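You operate a simulated robot arm through the tools that you are given. There is no shell and no other tool.

Carry out the task below with a simulated two-armed robot. There is one attempt and no reset: what you move stays moved.

JOB
Move the small red die from the grey holder to the green case.
Fine: lift it out with the press; the slide plate ends pulled out. Where these are worked on the way, their far stop is far enough and under half their travel is too little: slide plate.

The check looks at the end state, three seconds after you hand in, the way a careful person would. Anything else that was tipped, shoved, dropped, spilled or broken makes it a failure.

ROBOT AND FRAMES
Two 7-joint arms with fingered hands on one trunk that stands fixed in place. Base frame: the origin is at the foot of the trunk, x ahead of it, y to its left, z up; the work surface is at about z = 860. Lengths are in mm, angles in degrees, forces in N, time in s.
The left shoulder is at [70, 139, 1008], the right one opposite. With the tool pointing down near the work surface each hand reaches from about 440 to 840 mm from the base axis, measured 20 degrees to its own side. Payload 3.9 kg a hand.
The tool frame of a hand sits at the grasp point between the pads (the TCP): z along the fingers, y along the line on which they close. The tips reach 29 mm beyond it. The gripper opens to 100 mm. The gripper's body begins 34 mm behind the TCP. The gripper is a hand of 5 fingers: y runs from the thumb to the fingers, the wrist lies at [-15, -105, -177] in the tool frame, and closing takes about 1.5 s.
Orientation is told as [roll, pitch, yaw] about the base's x, y, z axes, in that order, counted from this pose: with the fingers straight down and the wrist toward the robot, the tool's x, y and z point along [0, 1, 0], [1, 0, 0] and [0, 0, -1] of the base frame.

CONTROLS
- The arms move only by the tool nudge_tool. It takes "left_steps", "right_steps" or both (then of equal length, played together; a hand with none holds still); each is a list of rows, each an object of numbers (a shift or turn left out is 0, a gripper value left out holds the last): "tx", "ty", "tz": the shift along the base's x, y, z in mm; "wx", "wy", "wz": the turn, a rotation vector about the base's x, y, z in degrees. In form: [{"tx": .., "ty": .., "tz": .., "wx": .., "wy": .., "wz": ..}, ...]. A call has 1 to 20 rows; each row is the pose to reach, as a shift and turn from the pose commanded when the call began. "left_gripper" and "right_gripper" are, for a hand that has rows, the finger opening in mm, from 0 to 100, set as the call begins (left out, the last holds). Rows are played at 5 a second. More than 50 mm and 8.6 degrees between two rows, or a gripper value outside its range, and nothing of the call is played. Where a pose cannot be reached the arm comes as near as it can. A force on the tool above 40 N (or 10 N above the force at the start of the call, whichever is more), or a blocked arm, ends the call early, and 0.2 s more pass. The fingers move at their own pace (about 153 mm/s each) and stop on an object; they squeeze with about 29 N. The grip force told is the motor's: it shows also when the fingers shut on nothing. Time passes only in rows, and 0.2 s behind the last, so rows that repeat a pose let the fingers close. It gives the time, the measured TCP pose, the force on the tool (base axes), the opening and the grip force at its end, in the units of the frame above (readings bear some noise), with the torque about the TCP (base axes, N m) and any sound that the robot's microphone picked up.
- Cameras (640 x 400 px; columns grow to the right, rows downward): "scene" is now at [123.7, 20.4, 1321.1]; the picture's right is [0.43, -0.90, 0.00], its down [-0.53, -0.25, -0.81] and it looks along [0.74, 0.35, -0.58] (base axes); focal length 285 px, centre (320, 200). "left" rides on the left gripper at [-66, -86, -121] in its tool frame; the picture's right is [-0.76, -0.31, 0.58], its down [0.59, -0.70, 0.40] and it looks along [0.28, 0.64, 0.71] (tool axes); focal length 247 px, centre (320, 200). "right" rides on the right gripper at [66, -86, -121] in its tool frame; the picture's right is [-0.76, 0.31, -0.58], its down [-0.59, -0.70, 0.40] and it looks along [-0.28, 0.64, 0.71] (tool axes); focal length 247 px, centre (320, 200). There is no depth. A picture from a camera that has moved, and an enlarged one, comes with that camera's place and axes in the base frame and with its lens. The place of the scene camera against the robot may be out by one fixed shift of up to 25 mm in any direction.
- camera(camera): a new picture of that camera. The clock stands still meanwhile.
- move_column(by): slides the trunk up (or, below 0, down) by that many mm; the arms and the scene camera ride with it, the base frame stays. It gives what a move gives, with no picture.
- hand_shape(shape, hand): the hand has 5 fingers and takes this shape, open, in about a second: jaw (thumb against the fingers, like two jaws); tri (thumb and two fingers); tip (a fingertip pinch); poke (one finger out to press); point (the index stretched); flat (the hand flat); cup (the hand cupped); fist (a fist). The gripper value then closes the fingers along that shape, each until it touches; the sizes above hold for jaw. It gives what a move gives, with no picture.
- aim_head(pan, tilt): turns the head with the scene camera to pan (to the left, within 86 degrees either way) and tilt (down, from -29 to 69), counted from straight ahead of the robot. It gives what a move gives.
- close_up(camera, box): a new picture of the part [left, top, right, bottom] of that camera's present view, enlarged. The clock stands still meanwhile.
- finish_job(): hands the job in; it is judged then, once.

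Nothing tells you positions but the pictures and the camera data. Unless the task says otherwise, let go and move clear before handing in.

The tools are called as name(argument=value, ...) on one line, values as JSON. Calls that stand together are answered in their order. nudge_tool: Moves the arms, as the interface text tells. Its arguments: {"type":"object","properties":{"left_steps":{"type":"array","items":{"type":"object","properties":{"tx":{"type":"number"},"ty":{"type":"number"},"tz":{"type":"number"},"wx":{"type":"number"},"wy":{"type":"number"},"wz":{"type":"number"}}}},"left_gripper":{"type":"number"},"right_steps":{"type":"array","items":{"type":"object","properties":{"tx":{"type":"number"},"ty":{"type":"number"},"tz":{"type":"number"},"wx":{"type":"number"},"wy":{"type":"number"},"wz":{"type":"number"}}}},"right_gripper":{"type":"number"}},"required":[]} The other tools are called the same way: move_column (by) slides the trunk up or down; hand_shape (shape, hand) gives the hand a shape; aim_head (pan, tilt) turns the head that bears the scene camera; camera (camera) takes a picture; close_up (camera, box) takes an enlarged picture of a part of a camera's view; finish_job () hands the job in.

At the start:

```text
t: 0.0
left_tcp_pos: [439.5, 381.8, 1170.6]
left_tool_rot: [0.1, 0.0, 17.9]
left_force: [0.0, 0.5, -0.4]
left_moment: [0.0, -0.01, -0.01]
left_grip_width: 99.7
left_gripper_force: 0.1
left_shape: jaw
right_tcp_pos: [564.3, 1.0, 1122.3]
right_tool_rot: [-0.1, -0.1, 18.0]
right_force: [-0.1, -0.3, 0.3]
right_moment: [0.02, -0.02, -0.02]
right_grip_width: 99.7
right_gripper_force: 0.1
right_shape: jaw
trunk travel left (down, up): [-650.0, 190.0]
head pan, tilt: [25.2, 35.6]
```

scene: 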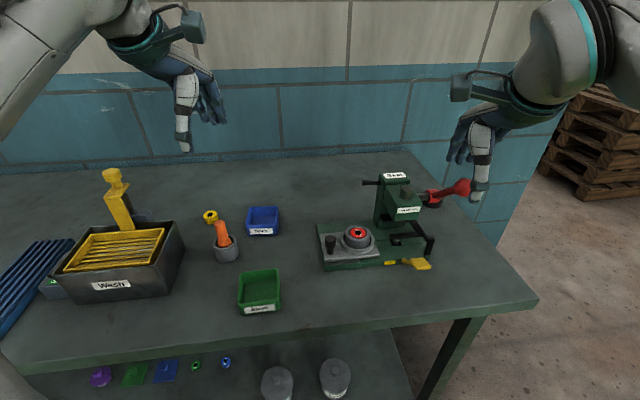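
right: 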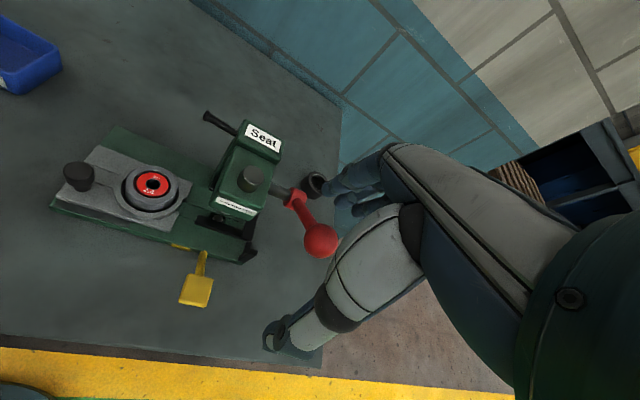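
left: 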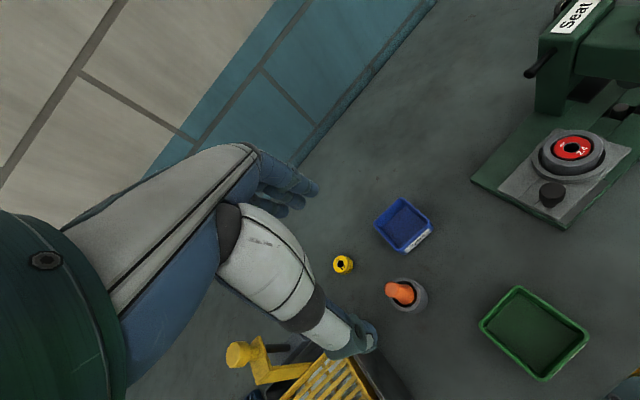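

I see a green arbor press with a red lever on the right, and a grey holder on its slide plate carrying a red die. The green case is in front of me and the blue case sits behind it. I'll look closer at the press before moving anything.

close_up(camera="scene", box=[300, 150, 490, 290])

close_up(camera="right", box=[40, 90, 360, 310])

close_up(camera="left", box=[440, 0, 640, 240])

close_up(camera="scene", box=[180, 190, 320, 330])

```text
2.86 times, centred on (395, 220) of scene
camera zoom: at [123.7, 20.4, 1321.1], right [0.43, -0.9, 0.0], down [-0.53, -0.25, -0.81], along [0.74, 0.35, -0.58], focal length 815 px, centre (106, 143)
```

zoom: 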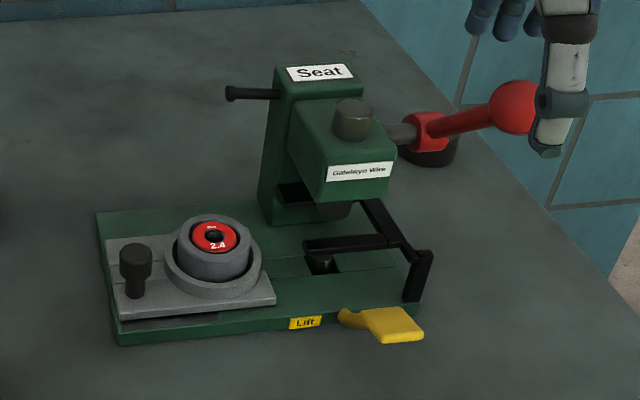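

```text
1.82 times, centred on (200, 200) of right
camera zoom: at [462.7, 35.7, 1243.4], right [0.53, -0.62, 0.58], down [-0.49, -0.78, -0.4], along [0.7, -0.07, -0.71], focal length 449 px, centre (538, 200)
```

zoom: 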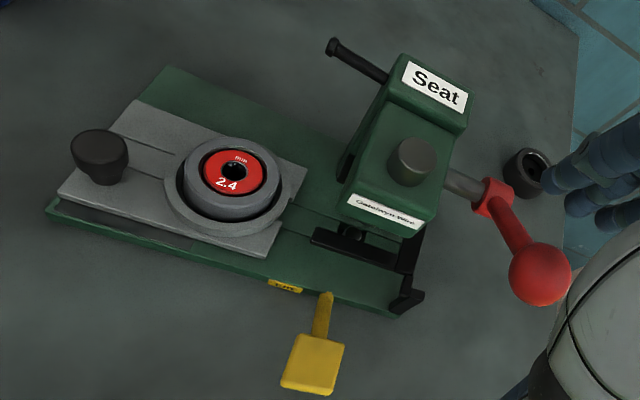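

```text
1.67 times, centred on (540, 120) of left
camera zoom: at [376.3, 291.5, 1292.3], right [-0.06, -0.81, -0.58], down [-0.85, 0.34, -0.4], along [0.52, 0.47, -0.71], focal length 412 px, centre (-47, 333)
```

zoom: 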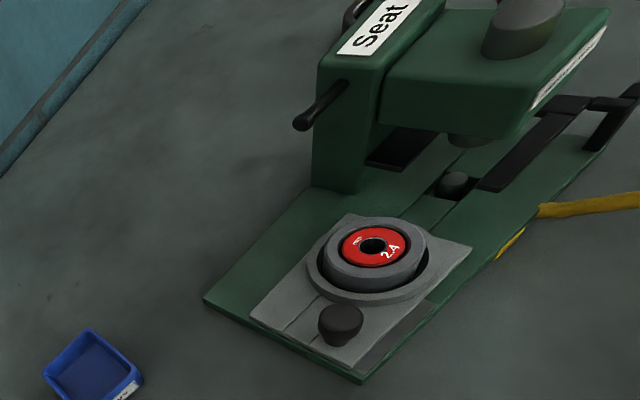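

```text
2.86 times, centred on (250, 260) of scene
camera zoom: at [123.7, 20.4, 1321.1], right [0.43, -0.9, 0.0], down [-0.53, -0.25, -0.81], along [0.74, 0.35, -0.58], focal length 815 px, centre (520, 29)
```

zoom: 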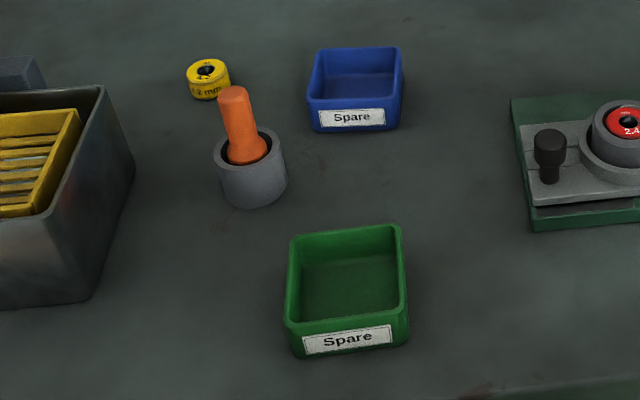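

The press axis runs away from me and to the right. The die sits at about (576, 157, 915), the pull knob at about (525, 200, 920) and the yellow Lift pad at about (534, 23, 927). I'll zoom in further on the ram, the lever and the black bracket.

close_up(camera="scene", box=[370, 200, 450, 280])

close_up(camera="right", box=[150, 150, 290, 310])

close_up(camera="left", box=[540, 20, 640, 140])

close_up(camera="scene", box=[310, 215, 390, 275])

close_up(camera="right", box=[280, 160, 350, 220])

```text
5.00 times, centred on (410, 240) of scene
camera zoom: at [123.7, 20.4, 1321.1], right [0.43, -0.9, 0.0], down [-0.53, -0.25, -0.81], along [0.74, 0.35, -0.58], focal length 1426 px, centre (-130, 0)
```

zoom: 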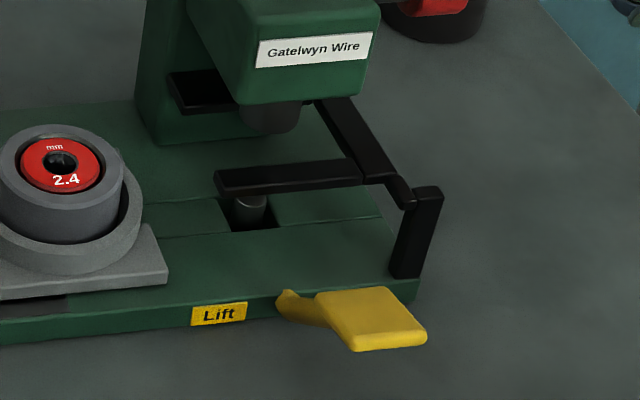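

```text
2.50 times, centred on (220, 230) of right
camera zoom: at [462.7, 35.7, 1243.4], right [0.53, -0.62, 0.58], down [-0.49, -0.78, -0.4], along [0.7, -0.07, -0.71], focal length 617 px, centre (570, 125)
```

zoom: 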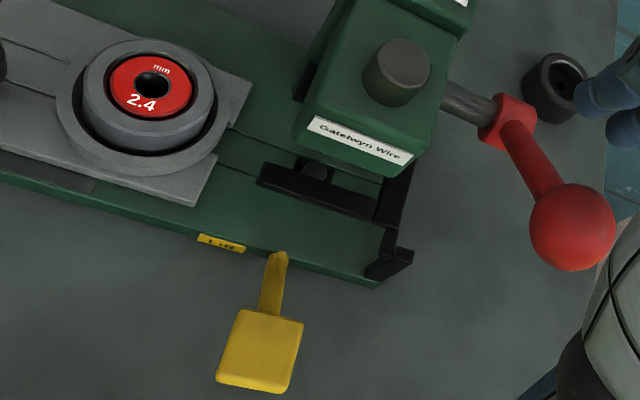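

```text
3.33 times, centred on (590, 80) of left
camera zoom: at [376.3, 291.5, 1292.3], right [-0.06, -0.81, -0.58], down [-0.85, 0.34, -0.4], along [0.52, 0.47, -0.71], focal length 823 px, centre (-580, 600)
```

zoom: 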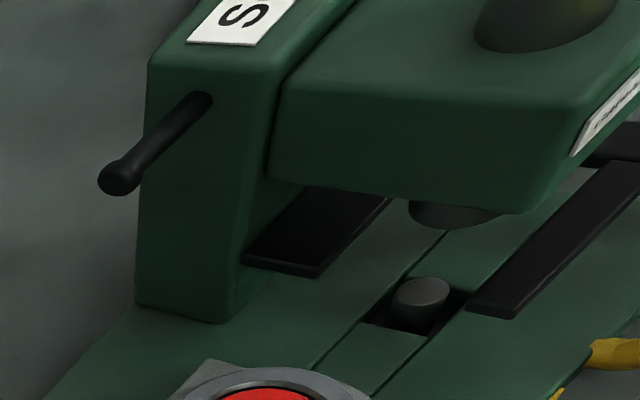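

```text
6.67 times, centred on (350, 245) of scene
camera zoom: at [123.7, 20.4, 1321.1], right [0.43, -0.9, 0.0], down [-0.53, -0.25, -0.81], along [0.74, 0.35, -0.58], focal length 1901 px, centre (120, -100)
```

zoom: 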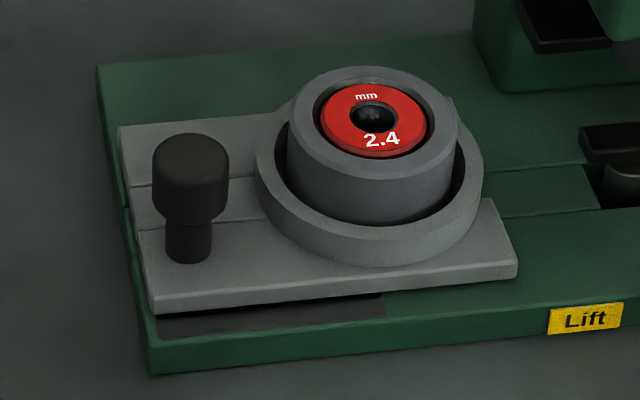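

```text
6.67 times, centred on (315, 190) of right
camera zoom: at [462.7, 35.7, 1243.4], right [0.53, -0.62, 0.58], down [-0.49, -0.78, -0.4], along [0.7, -0.07, -0.71], focal length 1646 px, centre (353, 267)
```

zoom: 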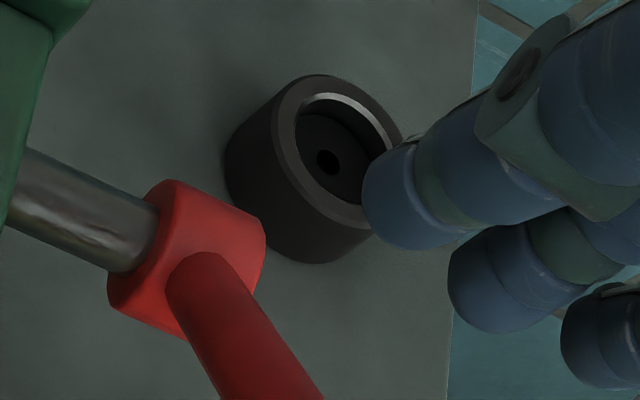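

The press has a stripper fork over an ejector pin, about 84 mm along the slide direction. So the plan is to push the plate in by its knob, press the yellow Lift pad, pull the plate back out, then take the die. First I'll check how the hands look.

close_up(camera="scene", box=[120, 0, 260, 170])

close_up(camera="scene", box=[420, 60, 560, 220])

```text
2.35 times, centred on (190, 85) of scene
camera zoom: at [123.7, 20.4, 1321.1], right [0.43, -0.9, 0.0], down [-0.53, -0.25, -0.81], along [0.74, 0.35, -0.58], focal length 671 px, centre (626, 471)
```

zoom: 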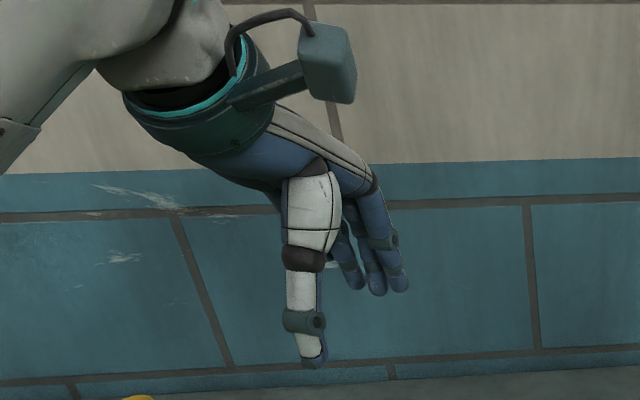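

```text
2.50 times, centred on (490, 140) of scene
camera zoom: at [123.7, 20.4, 1321.1], right [0.43, -0.9, 0.0], down [-0.53, -0.25, -0.81], along [0.74, 0.35, -0.58], focal length 713 px, centre (-105, 350)
```

zoom: 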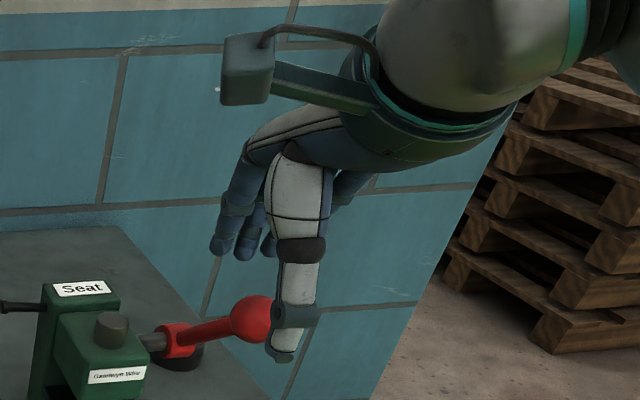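

The red lever's ball is at about (614, -11, 1054), close to the right hand. So I'll draw the right hand back first, then set the shapes and look at them.

nudge_tool(right_steps=[{"tx": -30, "ty": -15}, {"tx": -60, "ty": -30}, {"tx": -90, "ty": -45}])

hand_shape(hand="right", shape="poke")

hand_shape(hand="left", shape="tip")

camera(camera="scene")

camera(camera="right")

camera(camera="left")

```text
t: 0.8
left_tcp_pos: [437.0, 379.6, 1172.0]
left_tool_rot: [0.1, -0.1, 18.0]
left_force: [-0.4, 0.5, 0.2]
left_moment: [0.04, 0.0, 0.02]
left_grip_width: 99.7
left_gripper_force: 0.1
left_shape: jaw
right_tcp_pos: [475.7, -45.2, 1123.1]
right_tool_rot: [0.0, -0.1, 18.0]
right_force: [-0.6, -0.2, 0.4]
right_moment: [-0.03, -0.01, 0.03]
right_grip_width: 99.8
right_gripper_force: 0.1
right_shape: jaw
trunk travel left (down, up): [-650.0, 190.0]
head pan, tilt: [25.2, 35.6]
```

```text
t: 1.7
left_tcp_pos: [438.8, 381.2, 1171.2]
left_tool_rot: [0.0, -0.1, 18.0]
left_force: [0.0, 0.2, -0.1]
left_moment: [0.02, -0.02, -0.01]
left_grip_width: 99.9
left_gripper_force: 0.1
left_shape: jaw
right_tcp_pos: [476.4, -44.2, 1121.7]
right_tool_rot: [0.0, -0.1, 18.0]
right_force: [0.0, 0.2, -0.1]
right_moment: [-0.05, 0.01, 0.0]
right_grip_width: 0.0
right_gripper_force: 0.1
right_shape: poke
trunk travel left (down, up): [-650.0, 190.0]
head pan, tilt: [25.2, 35.6]
```

```text
t: 2.6
left_tcp_pos: [438.6, 382.3, 1170.2]
left_tool_rot: [0.1, 0.1, 18.0]
left_force: [0.1, 0.6, -0.3]
left_moment: [0.03, -0.02, 0.02]
left_grip_width: 99.9
left_gripper_force: 0.2
left_shape: tip
right_tcp_pos: [477.3, -44.8, 1121.0]
right_tool_rot: [0.1, -0.1, 18.0]
right_force: [-0.4, -0.9, 1.0]
right_moment: [0.0, -0.03, 0.04]
right_grip_width: 0.3
right_gripper_force: 0.1
right_shape: poke
trunk travel left (down, up): [-650.0, 190.0]
head pan, tilt: [25.2, 35.6]
```

```text
taken
camera scene: at [123.7, 20.4, 1321.1], right [0.43, -0.9, 0.0], down [-0.53, -0.25, -0.81], along [0.74, 0.35, -0.58], focal length 285 px, centre (320, 200)
```

scene: 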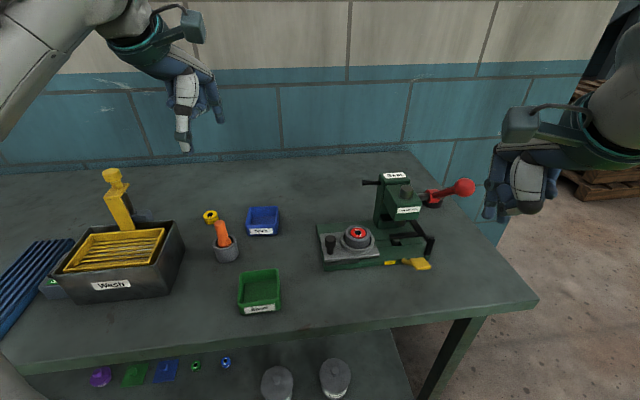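

```text
taken
camera right: at [374.9, -8.0, 1242.7], right [0.53, -0.62, 0.58], down [-0.49, -0.78, -0.4], along [0.7, -0.07, -0.71], focal length 247 px, centre (320, 200)
```

right: 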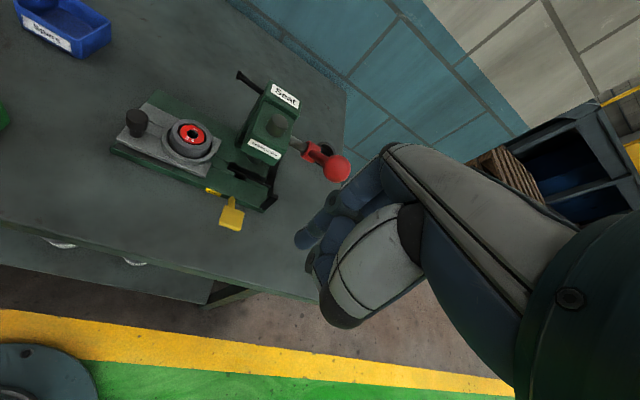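

```text
taken
camera left: at [376.3, 291.5, 1292.3], right [-0.06, -0.81, -0.58], down [-0.85, 0.34, -0.4], along [0.52, 0.47, -0.71], focal length 247 px, centre (320, 200)
```

left: 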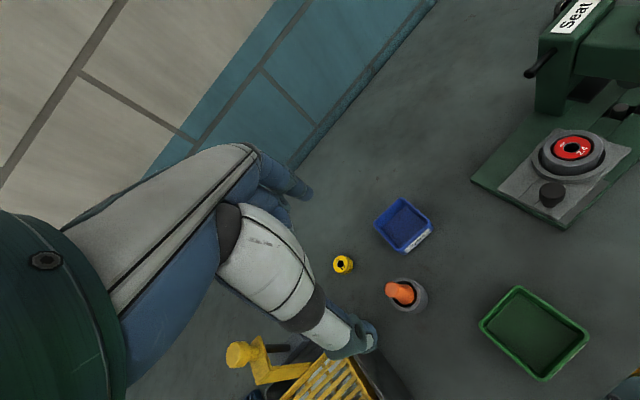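

The right hand now points one finger and the left is in the pinch shape. I'll look closer at both, since their tips may not sit where the jaw sizes say.

close_up(camera="scene", box=[460, 80, 600, 240])

close_up(camera="scene", box=[120, 0, 260, 170])

close_up(camera="right", box=[100, 60, 360, 260])

close_up(camera="left", box=[180, 120, 400, 370])

```text
2.50 times, centred on (530, 160) of scene
camera zoom: at [123.7, 20.4, 1321.1], right [0.43, -0.9, 0.0], down [-0.53, -0.25, -0.81], along [0.74, 0.35, -0.58], focal length 713 px, centre (-205, 300)
```

zoom: 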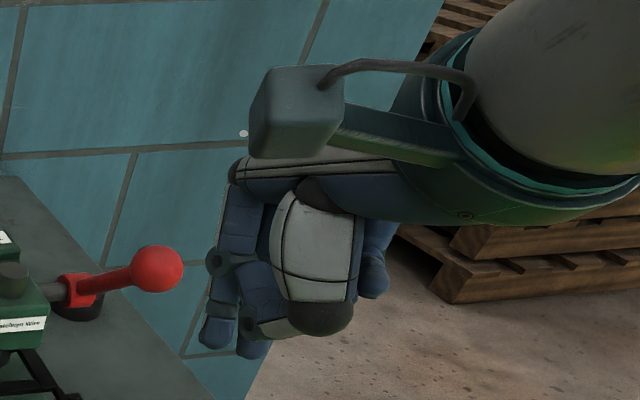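

```text
2.35 times, centred on (190, 85) of scene
camera zoom: at [123.7, 20.4, 1321.1], right [0.43, -0.9, 0.0], down [-0.53, -0.25, -0.81], along [0.74, 0.35, -0.58], focal length 671 px, centre (626, 471)
```

zoom: 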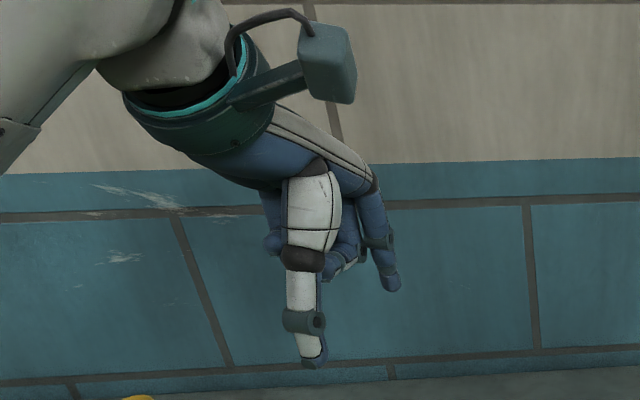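

```text
2.00 times, centred on (230, 160) of right
camera zoom: at [374.9, -8.0, 1242.7], right [0.53, -0.62, 0.58], down [-0.49, -0.78, -0.4], along [0.7, -0.07, -0.71], focal length 494 px, centre (500, 280)
```

zoom: 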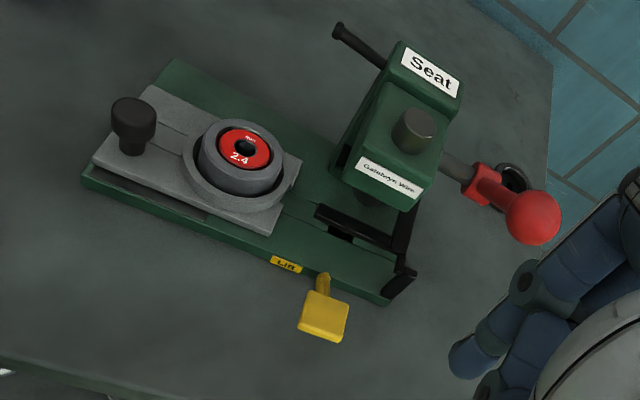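

```text
1.60 times, centred on (290, 245) of left
camera zoom: at [376.3, 291.5, 1292.3], right [-0.06, -0.81, -0.58], down [-0.85, 0.34, -0.4], along [0.52, 0.47, -0.71], focal length 395 px, centre (368, 128)
```

zoom: 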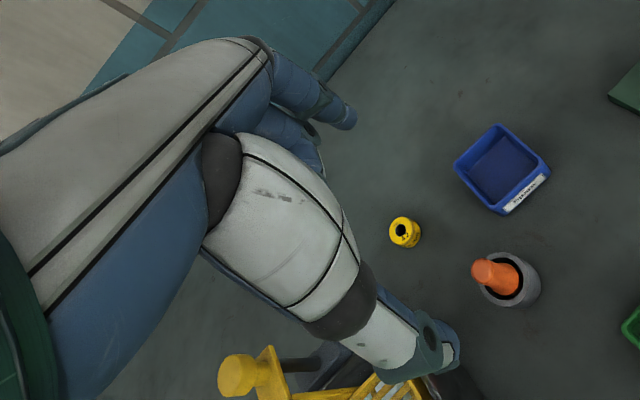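

The knob centre is at about (525, 200), with its top near 921 and the plate top near 881. I'll bring the left hand above the knob, turned so the pinch closes across the slide direction, and move the right hand out of the way.

nudge_tool(left_steps=[{"tx": 17, "ty": -36, "tz": 0, "wz": 2.8}, {"tx": 34, "ty": -72, "tz": 0, "wz": 5.6}, {"tx": 51, "ty": -108, "tz": -20, "wz": 8.4}, {"tx": 68, "ty": -144, "tz": -50, "wz": 11.2}, {"tx": 80, "ty": -170, "tz": -80, "wz": 14}, {"tx": 86, "ty": -182, "tz": -120, "wz": 14}, {"tx": 86, "ty": -182, "tz": -150, "wz": 14}], right_steps=[{"ty": -20}, {"ty": -40}, {"ty": -60}, {"ty": -80}, {"ty": -100}, {"ty": -100}, {"ty": -100}])

camera(camera="left")

camera(camera="scene")

camera(camera="right")

```text
t: 4.2
left_tcp_pos: [526.7, 198.9, 1024.2]
left_tool_rot: [-0.1, -0.1, 32.1]
left_force: [0.2, -0.5, 0.5]
left_moment: [0.02, -0.02, -0.03]
left_grip_width: 100.3
left_gripper_force: 0.1
left_shape: tip
right_tcp_pos: [475.1, -135.8, 1118.4]
right_tool_rot: [0.0, -0.1, 17.9]
right_force: [-0.3, 0.3, 0.6]
right_moment: [0.02, -0.05, 0.01]
right_grip_width: 0.1
right_gripper_force: 0.1
right_shape: poke
right hand out of reach, approached as far as the arm can: row 5, 6, 7
trunk travel left (down, up): [-650.0, 190.0]
head pan, tilt: [25.2, 35.6]
```

```text
taken
camera left: at [487.9, 97.0, 1145.7], right [0.14, -0.8, -0.58], down [-0.91, 0.13, -0.4], along [0.39, 0.58, -0.71], focal length 247 px, centre (320, 200)
```

left: 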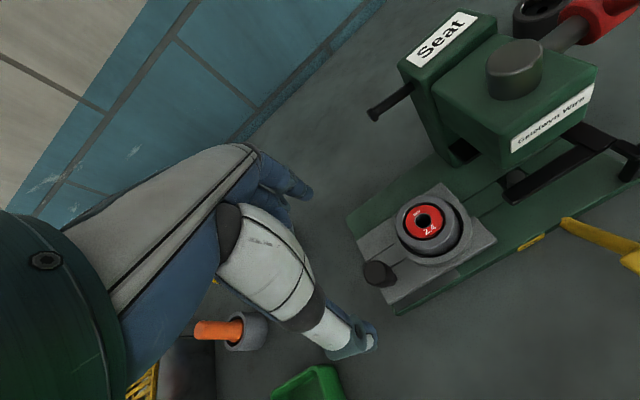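

```text
taken
camera scene: at [123.4, 20.3, 1321.2], right [0.43, -0.9, 0.0], down [-0.53, -0.25, -0.81], along [0.74, 0.35, -0.58], focal length 285 px, centre (320, 200)
```

scene: 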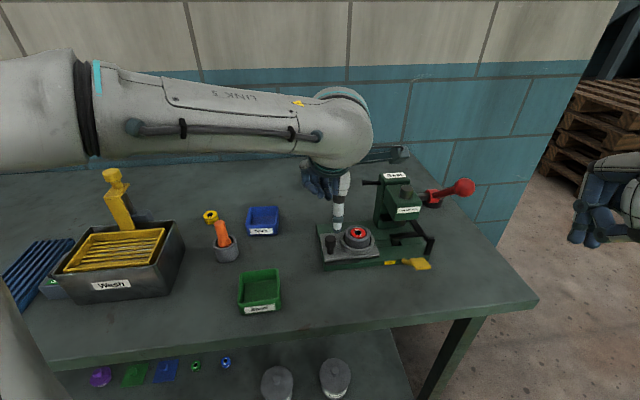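

```text
taken
camera right: at [372.8, -99.8, 1240.6], right [0.52, -0.63, 0.58], down [-0.49, -0.78, -0.4], along [0.7, -0.07, -0.71], focal length 247 px, centre (320, 200)
```

right: 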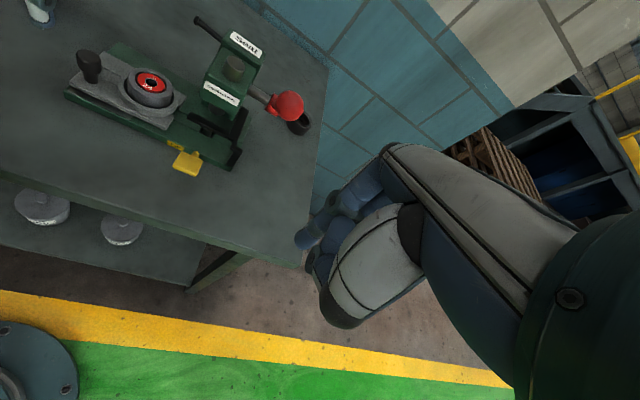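

The new left view confirms the knob at about (525, 198). I'll try the pinch in the air first to see where the fingertips meet.

nudge_tool(left_steps=[{}, {}, {}, {}, {}, {}], left_gripper=24)

close_up(camera="left", box=[200, 140, 420, 380])

close_up(camera="scene", box=[280, 130, 420, 280])

```text
t: 5.6
left_tcp_pos: [526.9, 199.6, 1024.2]
left_tool_rot: [0.0, 0.0, 32.0]
left_force: [0.1, 0.2, 0.5]
left_moment: [0.01, 0.03, 0.01]
left_grip_width: 24.4
left_gripper_force: 0.1
left_shape: tip
right_tcp_pos: [475.6, -134.6, 1120.1]
right_tool_rot: [0.0, -0.1, 18.0]
right_force: [0.3, -0.1, 0.4]
right_moment: [-0.01, 0.02, 0.01]
right_grip_width: 0.1
right_gripper_force: 0.0
right_shape: poke
trunk travel left (down, up): [-650.0, 190.0]
head pan, tilt: [25.2, 35.6]
```

```text
1.67 times, centred on (310, 260) of left
camera zoom: at [488.1, 97.3, 1145.9], right [0.14, -0.8, -0.58], down [-0.91, 0.13, -0.4], along [0.39, 0.58, -0.71], focal length 412 px, centre (337, 100)
```

zoom: 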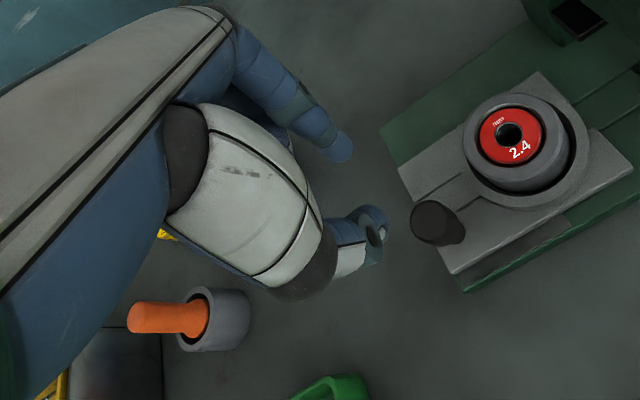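

```text
2.67 times, centred on (350, 205) of scene
camera zoom: at [123.7, 20.4, 1321.1], right [0.43, -0.9, 0.0], down [-0.53, -0.25, -0.81], along [0.74, 0.35, -0.58], focal length 760 px, centre (240, 187)
```

zoom: 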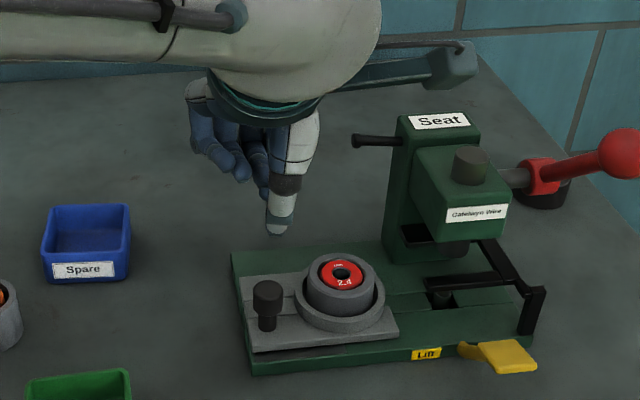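

Both fingertips close symmetrically about the TCP. I'll open to 70, descend partway over the knob and check.

nudge_tool(left_steps=[{"ty": -1, "tz": -20}, {"ty": -1, "tz": -40}, {"ty": -1, "tz": -60}, {"ty": -1, "tz": -60}], left_gripper=70)

camera(camera="left")

close_up(camera="scene", box=[280, 130, 420, 280])

close_up(camera="right", box=[40, 0, 280, 190])

```text
t: 6.6
left_tcp_pos: [525.9, 199.0, 960.8]
left_tool_rot: [-0.2, 0.0, 32.0]
left_force: [0.2, 0.4, 0.6]
left_moment: [0.0, 0.0, 0.01]
left_grip_width: 69.7
left_gripper_force: 0.0
left_shape: tip
right_tcp_pos: [474.8, -134.9, 1118.9]
right_tool_rot: [0.0, -0.1, 17.8]
right_force: [0.0, -0.3, 0.0]
right_moment: [0.02, -0.02, -0.02]
right_grip_width: 0.0
right_gripper_force: 0.0
right_shape: poke
trunk travel left (down, up): [-650.0, 190.0]
head pan, tilt: [25.2, 35.6]
```

```text
taken
camera left: at [487.4, 96.7, 1083.0], right [0.14, -0.81, -0.58], down [-0.91, 0.13, -0.4], along [0.39, 0.58, -0.71], focal length 247 px, centre (320, 200)
```

left: 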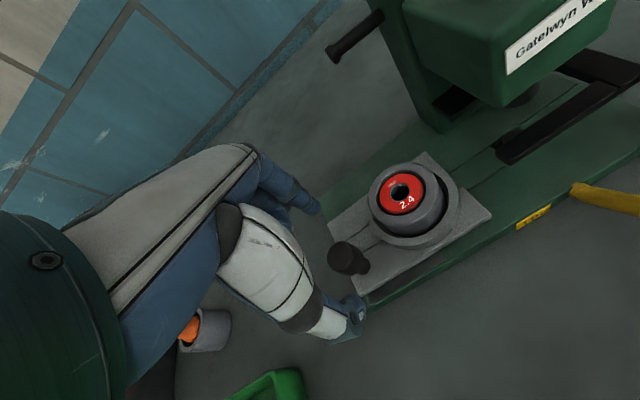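

```text
2.67 times, centred on (350, 205) of scene
camera zoom: at [123.5, 20.9, 1321.1], right [0.43, -0.9, 0.0], down [-0.53, -0.25, -0.81], along [0.74, 0.35, -0.58], focal length 760 px, centre (240, 187)
```

zoom: 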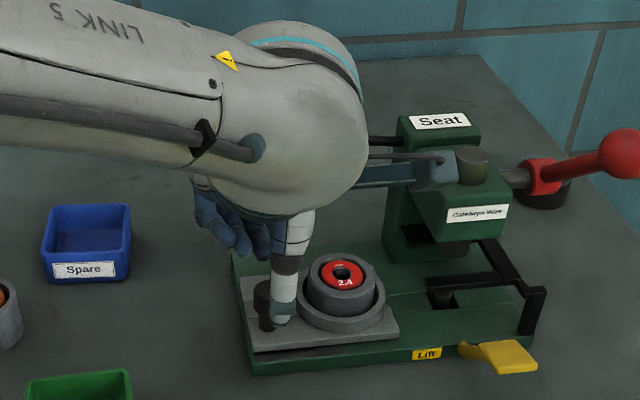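

```text
2.11 times, centred on (160, 95) of right
camera zoom: at [372.9, -99.1, 1240.6], right [0.52, -0.63, 0.58], down [-0.49, -0.78, -0.4], along [0.7, -0.07, -0.71], focal length 520 px, centre (657, 421)
```

zoom: 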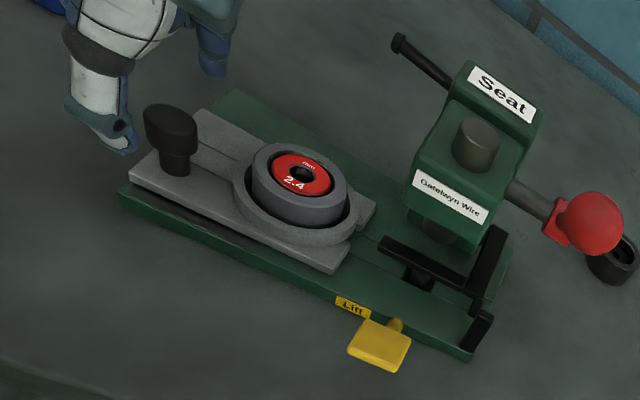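

The hand is just above the knob. I'll get a precise view of its alignment along the slide direction.

close_up(camera="left", box=[250, 160, 410, 360])

close_up(camera="right", box=[50, 0, 150, 100])

```text
2.00 times, centred on (330, 260) of left
camera zoom: at [487.4, 96.7, 1083.0], right [0.14, -0.81, -0.58], down [-0.91, 0.13, -0.4], along [0.39, 0.58, -0.71], focal length 494 px, centre (300, 80)
```

zoom: 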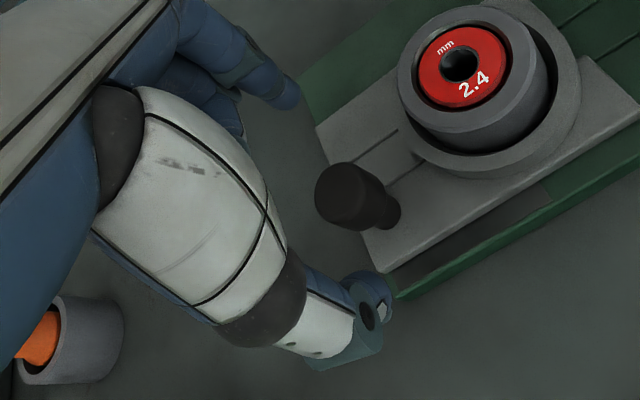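

```text
4.00 times, centred on (100, 50) of right
camera zoom: at [372.9, -99.1, 1240.6], right [0.52, -0.63, 0.58], down [-0.49, -0.78, -0.4], along [0.7, -0.07, -0.71], focal length 988 px, centre (1200, 800)
```

zoom: 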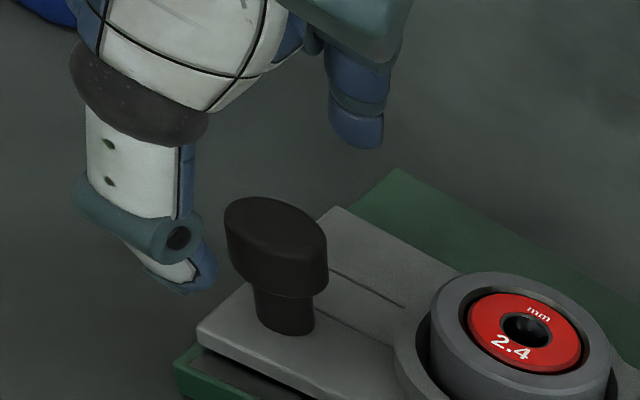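

The averages put the knob at about (524.5, 198), with its top near 925 and the plate near 883. I'll lower the TCP to 921, which puts the tips at about 892, and close on the knob.

nudge_tool(left_steps=[{"tz": -10}, {"tz": -20}, {"tz": -30}, {"tz": -40}, {"tz": -40}])

close_up(camera="left", box=[250, 160, 410, 360])

close_up(camera="right", box=[50, 0, 150, 100])

```text
t: 7.8
left_tcp_pos: [523.3, 199.8, 921.2]
left_tool_rot: [0.0, 0.0, 31.9]
left_force: [0.6, -0.2, -0.1]
left_moment: [0.0, 0.0, -0.02]
left_grip_width: 69.6
left_gripper_force: 0.1
left_shape: tip
right_tcp_pos: [475.0, -134.5, 1118.7]
right_tool_rot: [-0.1, -0.1, 17.9]
right_force: [0.3, 0.3, 0.6]
right_moment: [0.0, -0.02, -0.01]
right_grip_width: 0.1
right_gripper_force: 0.2
right_shape: poke
trunk travel left (down, up): [-650.0, 190.0]
head pan, tilt: [25.2, 35.6]
```

```text
2.00 times, centred on (330, 260) of left
camera zoom: at [485.5, 96.5, 1042.8], right [0.14, -0.8, -0.58], down [-0.91, 0.13, -0.4], along [0.39, 0.58, -0.71], focal length 494 px, centre (300, 80)
```

zoom: 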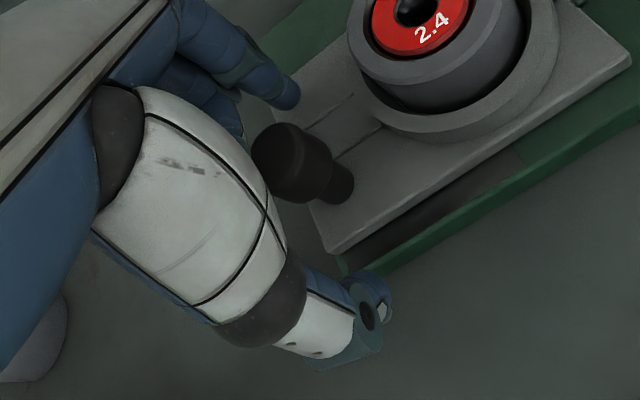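

```text
4.00 times, centred on (100, 50) of right
camera zoom: at [372.9, -99.4, 1240.6], right [0.52, -0.63, 0.58], down [-0.49, -0.78, -0.4], along [0.7, -0.07, -0.71], focal length 988 px, centre (1200, 800)
```

zoom: 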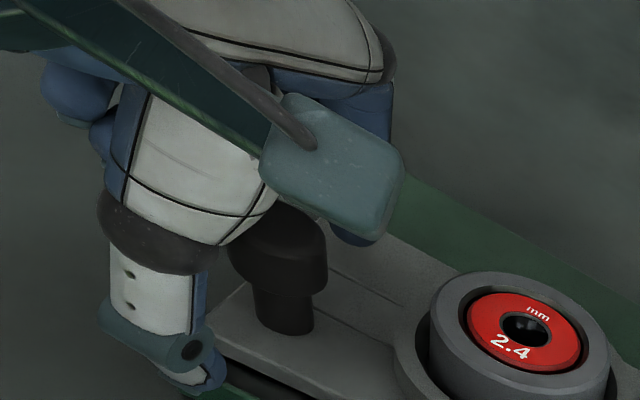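

Projecting the TCP into this view puts the knob about 6 mm further along -y. I'll correct for that and close the pinch.

nudge_tool(left_steps=[{"tx": 0, "ty": -3}, {"tx": 0, "ty": -6}, {"tx": 0, "ty": -6}], left_gripper=40)

close_up(camera="left", box=[250, 160, 410, 360])

close_up(camera="scene", box=[290, 190, 390, 280])

```text
t: 8.6
left_tcp_pos: [524.9, 193.8, 920.3]
left_tool_rot: [0.0, 0.0, 32.0]
left_force: [0.6, -0.5, 0.9]
left_moment: [0.04, -0.04, -0.01]
left_grip_width: 40.8
left_gripper_force: 0.1
left_shape: tip
right_tcp_pos: [474.2, -136.4, 1118.7]
right_tool_rot: [-0.1, -0.1, 18.0]
right_force: [0.4, 0.2, 0.7]
right_moment: [0.01, -0.01, 0.01]
right_grip_width: 0.0
right_gripper_force: 0.1
right_shape: poke
trunk travel left (down, up): [-650.0, 190.0]
head pan, tilt: [25.2, 35.6]
```

```text
2.00 times, centred on (330, 260) of left
camera zoom: at [485.7, 91.0, 1042.0], right [0.14, -0.8, -0.58], down [-0.91, 0.13, -0.4], along [0.39, 0.58, -0.71], focal length 494 px, centre (300, 80)
```

zoom: 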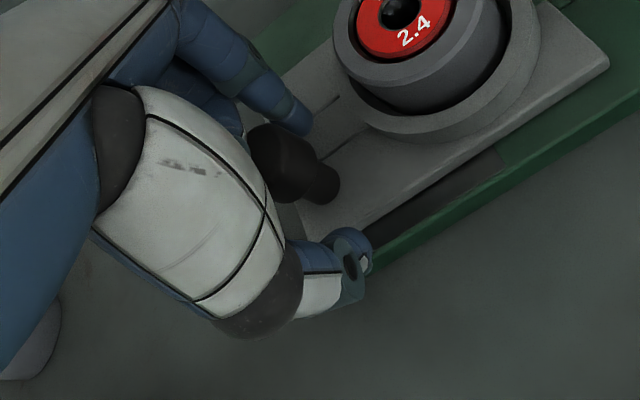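

```text
4.44 times, centred on (340, 235) of scene
camera zoom: at [123.7, 20.6, 1321.1], right [0.43, -0.9, 0.0], down [-0.53, -0.25, -0.81], along [0.74, 0.35, -0.58], focal length 1268 px, centre (231, 44)
```

zoom: 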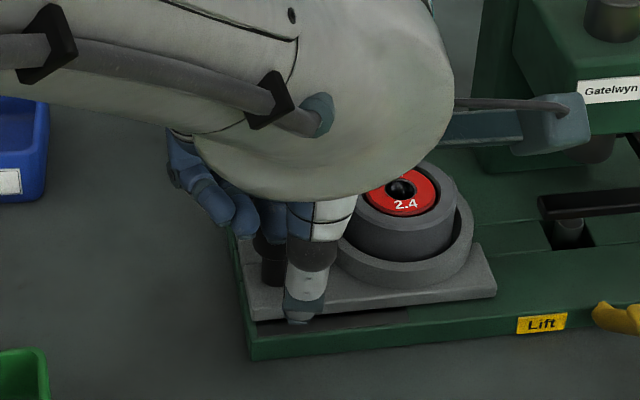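

The fingertips now straddle the knob's neck evenly, so I'll close the grip.

nudge_tool(left_steps=[{}, {}, {}, {}, {}, {}], left_gripper=5)

close_up(camera="left", box=[250, 160, 410, 360])

```text
t: 10.0
left_tcp_pos: [526.1, 193.5, 918.7]
left_tool_rot: [0.1, 0.1, 32.0]
left_force: [5.3, -1.7, -12.1]
left_moment: [-0.07, -0.08, -0.13]
left_grip_width: 17.4
left_gripper_force: 28.9
left_shape: tip
right_tcp_pos: [476.8, -134.3, 1118.2]
right_tool_rot: [0.1, 0.0, 18.0]
right_force: [0.3, 1.2, -0.4]
right_moment: [-0.02, 0.04, 0.02]
right_grip_width: 0.0
right_gripper_force: 0.0
right_shape: poke
trunk travel left (down, up): [-650.0, 190.0]
head pan, tilt: [25.2, 35.6]
```

```text
2.00 times, centred on (330, 260) of left
camera zoom: at [487.5, 90.7, 1040.5], right [0.14, -0.8, -0.58], down [-0.91, 0.13, -0.4], along [0.39, 0.58, -0.71], focal length 494 px, centre (300, 80)
```

zoom: 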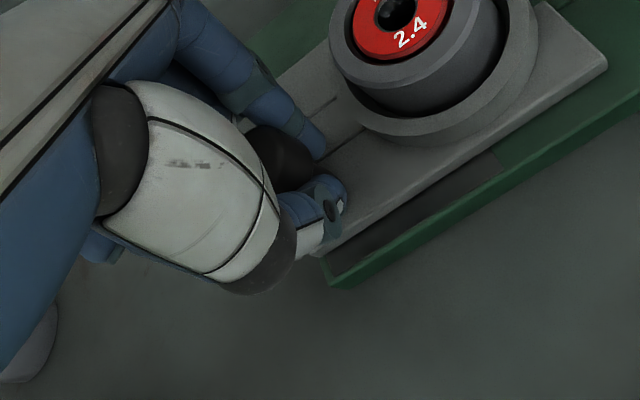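

The pinch holds the knob's neck at 17.4 mm. Now I'll push the slide plate in along (0.54, -0.84), 40 mm first.

nudge_tool(left_steps=[{"tx": 2.7, "ty": -4.2}, {"tx": 5.4, "ty": -8.4}, {"tx": 8.1, "ty": -12.6}, {"tx": 10.8, "ty": -16.8}, {"tx": 13.5, "ty": -21}, {"tx": 16.2, "ty": -25.2}, {"tx": 18.9, "ty": -29.4}, {"tx": 21.6, "ty": -33.6}])

camera(camera="left")

close_up(camera="scene", box=[290, 150, 470, 290])

camera(camera="right")

```text
t: 11.8
left_tcp_pos: [547.3, 160.8, 919.1]
left_tool_rot: [0.0, 0.2, 32.0]
left_force: [-2.2, -1.9, -22.9]
left_moment: [-0.04, 0.01, 0.02]
left_grip_width: 17.2
left_gripper_force: 29.2
left_shape: tip
right_tcp_pos: [477.6, -135.5, 1118.0]
right_tool_rot: [0.1, -0.1, 17.8]
right_force: [-0.4, 0.2, 0.6]
right_moment: [0.04, -0.02, -0.06]
right_grip_width: 0.0
right_gripper_force: 0.1
right_shape: poke
trunk travel left (down, up): [-650.0, 190.0]
head pan, tilt: [25.2, 35.6]
```

```text
taken
camera left: at [509.4, 57.4, 1040.6], right [0.14, -0.8, -0.58], down [-0.91, 0.13, -0.4], along [0.39, 0.58, -0.71], focal length 247 px, centre (320, 200)
```

left: 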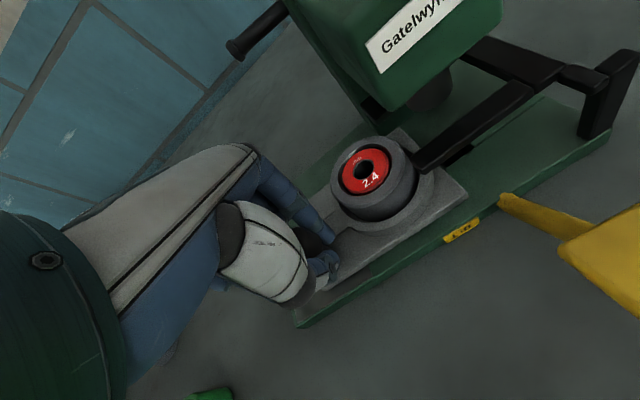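

```text
2.86 times, centred on (380, 220) of scene
camera zoom: at [126.5, 20.8, 1320.7], right [0.43, -0.9, 0.0], down [-0.53, -0.25, -0.81], along [0.73, 0.35, -0.58], focal length 815 px, centre (149, 143)
```

zoom: 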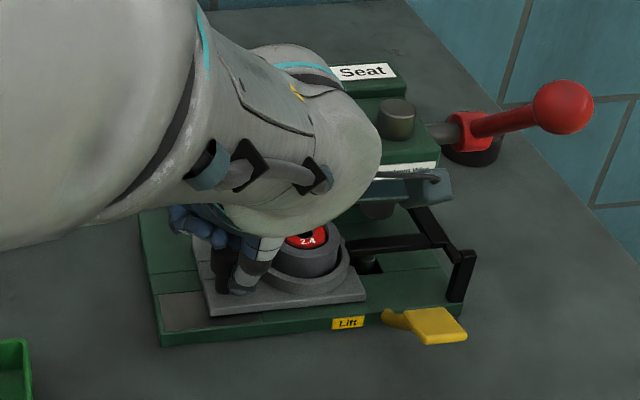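

```text
taken
camera right: at [375.7, -99.2, 1239.6], right [0.53, -0.63, 0.58], down [-0.49, -0.78, -0.4], along [0.7, -0.07, -0.71], focal length 247 px, centre (320, 200)
```

right: 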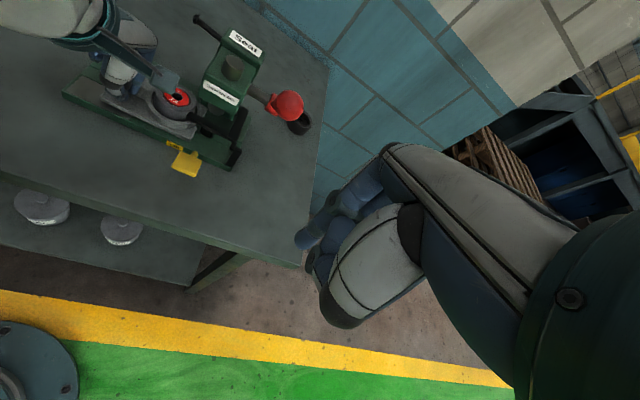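

The plate slides with the knob. I'll continue another 24 mm with the command eased down a little, watching the clearance to the ram head.

nudge_tool(left_steps=[{"tx": 2.7, "ty": -4.2, "tz": -1}, {"tx": 5.4, "ty": -8.4, "tz": -1}, {"tx": 8.1, "ty": -12.6, "tz": -1}, {"tx": 10.8, "ty": -16.8, "tz": -1}, {"tx": 13.0, "ty": -20.2, "tz": -1}])

camera(camera="left")

close_up(camera="right", box=[40, 0, 280, 190])

close_up(camera="scene", box=[290, 150, 470, 290])

```text
t: 13.0
left_tcp_pos: [560.1, 140.7, 919.2]
left_tool_rot: [0.1, 0.2, 31.9]
left_force: [-0.3, -0.3, -17.8]
left_moment: [-0.03, -0.02, 0.0]
left_grip_width: 16.9
left_gripper_force: 29.4
left_shape: tip
right_tcp_pos: [476.8, -135.2, 1116.8]
right_tool_rot: [0.0, -0.1, 17.9]
right_force: [0.2, -0.3, -0.3]
right_moment: [0.01, 0.01, -0.01]
right_grip_width: 0.2
right_gripper_force: 0.0
right_shape: poke
trunk travel left (down, up): [-650.0, 190.0]
head pan, tilt: [25.2, 35.6]
```

```text
taken
camera left: at [521.8, 37.4, 1040.3], right [0.14, -0.8, -0.58], down [-0.91, 0.13, -0.4], along [0.39, 0.58, -0.71], focal length 247 px, centre (320, 200)
```

left: 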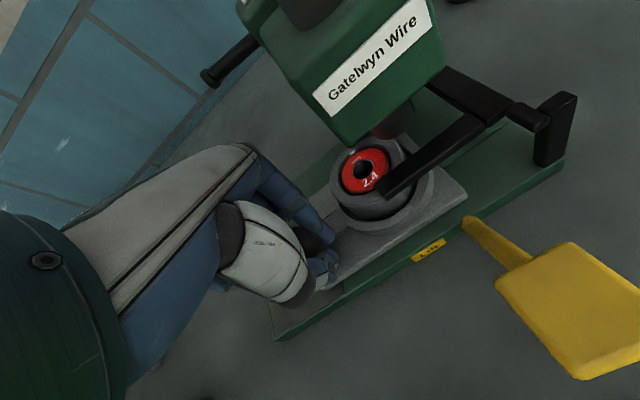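

```text
2.11 times, centred on (160, 95) of right
camera zoom: at [375.4, -99.1, 1239.7], right [0.53, -0.63, 0.58], down [-0.49, -0.78, -0.4], along [0.7, -0.07, -0.71], focal length 520 px, centre (657, 421)
```

zoom: 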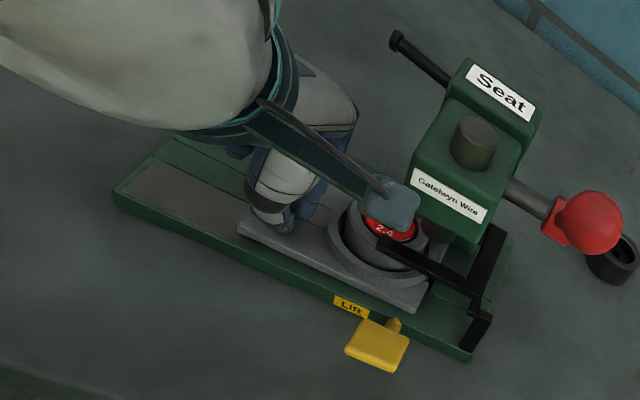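

```text
2.86 times, centred on (380, 220) of scene
camera zoom: at [126.2, 20.9, 1320.8], right [0.43, -0.9, 0.0], down [-0.53, -0.25, -0.81], along [0.73, 0.35, -0.58], focal length 815 px, centre (149, 143)
```

zoom: 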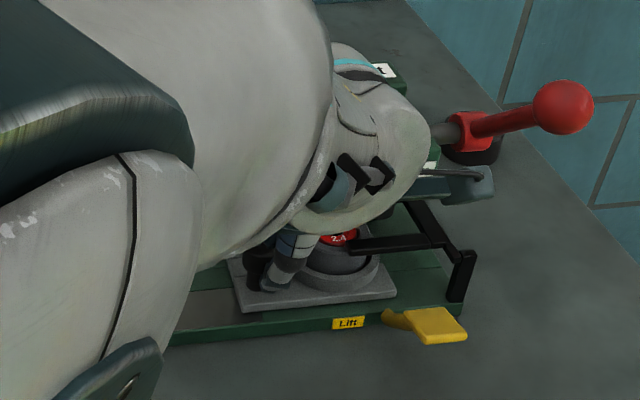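

The holder is going under the fork with clearance all round. I'll continue to the far stop in small steps.

nudge_tool(left_steps=[{"tx": 2.2, "ty": -3.4, "tz": -1}, {"tx": 4.3, "ty": -6.7, "tz": -1}, {"tx": 6.5, "ty": -10.1, "tz": -1}, {"tx": 8.6, "ty": -13.5, "tz": -1}, {"tx": 10.0, "ty": -15.6, "tz": -1}])

camera(camera="left")

close_up(camera="right", box=[40, 0, 280, 190])

```text
t: 14.2
left_tcp_pos: [571.3, 122.7, 919.3]
left_tool_rot: [-1.7, 1.4, 32.2]
left_force: [-1.2, -1.9, -32.9]
left_moment: [-0.06, 0.0, 0.0]
left_grip_width: 16.6
left_gripper_force: 29.0
left_shape: tip
right_tcp_pos: [479.0, -136.0, 1116.6]
right_tool_rot: [0.1, 0.2, 17.9]
right_force: [-0.9, -0.9, -0.5]
right_moment: [0.0, 0.01, 0.01]
right_grip_width: 0.2
right_gripper_force: 0.2
right_shape: poke
trunk travel left (down, up): [-650.0, 190.0]
head pan, tilt: [25.2, 35.6]
```

```text
taken
camera left: at [534.4, 24.4, 1045.4], right [0.14, -0.83, -0.55], down [-0.91, 0.11, -0.4], along [0.39, 0.55, -0.74], focal length 247 px, centre (320, 200)
```

left: 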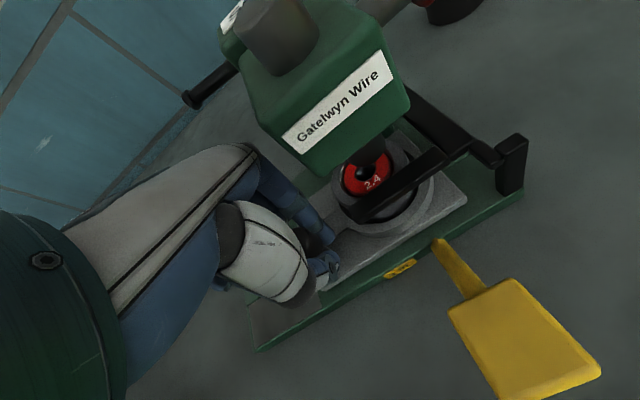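

```text
2.11 times, centred on (160, 95) of right
camera zoom: at [377.1, -98.9, 1239.0], right [0.53, -0.63, 0.58], down [-0.49, -0.78, -0.4], along [0.7, -0.07, -0.71], focal length 520 px, centre (657, 421)
```

zoom: 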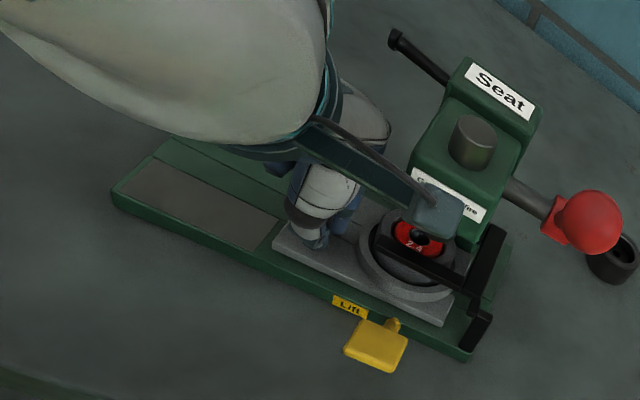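

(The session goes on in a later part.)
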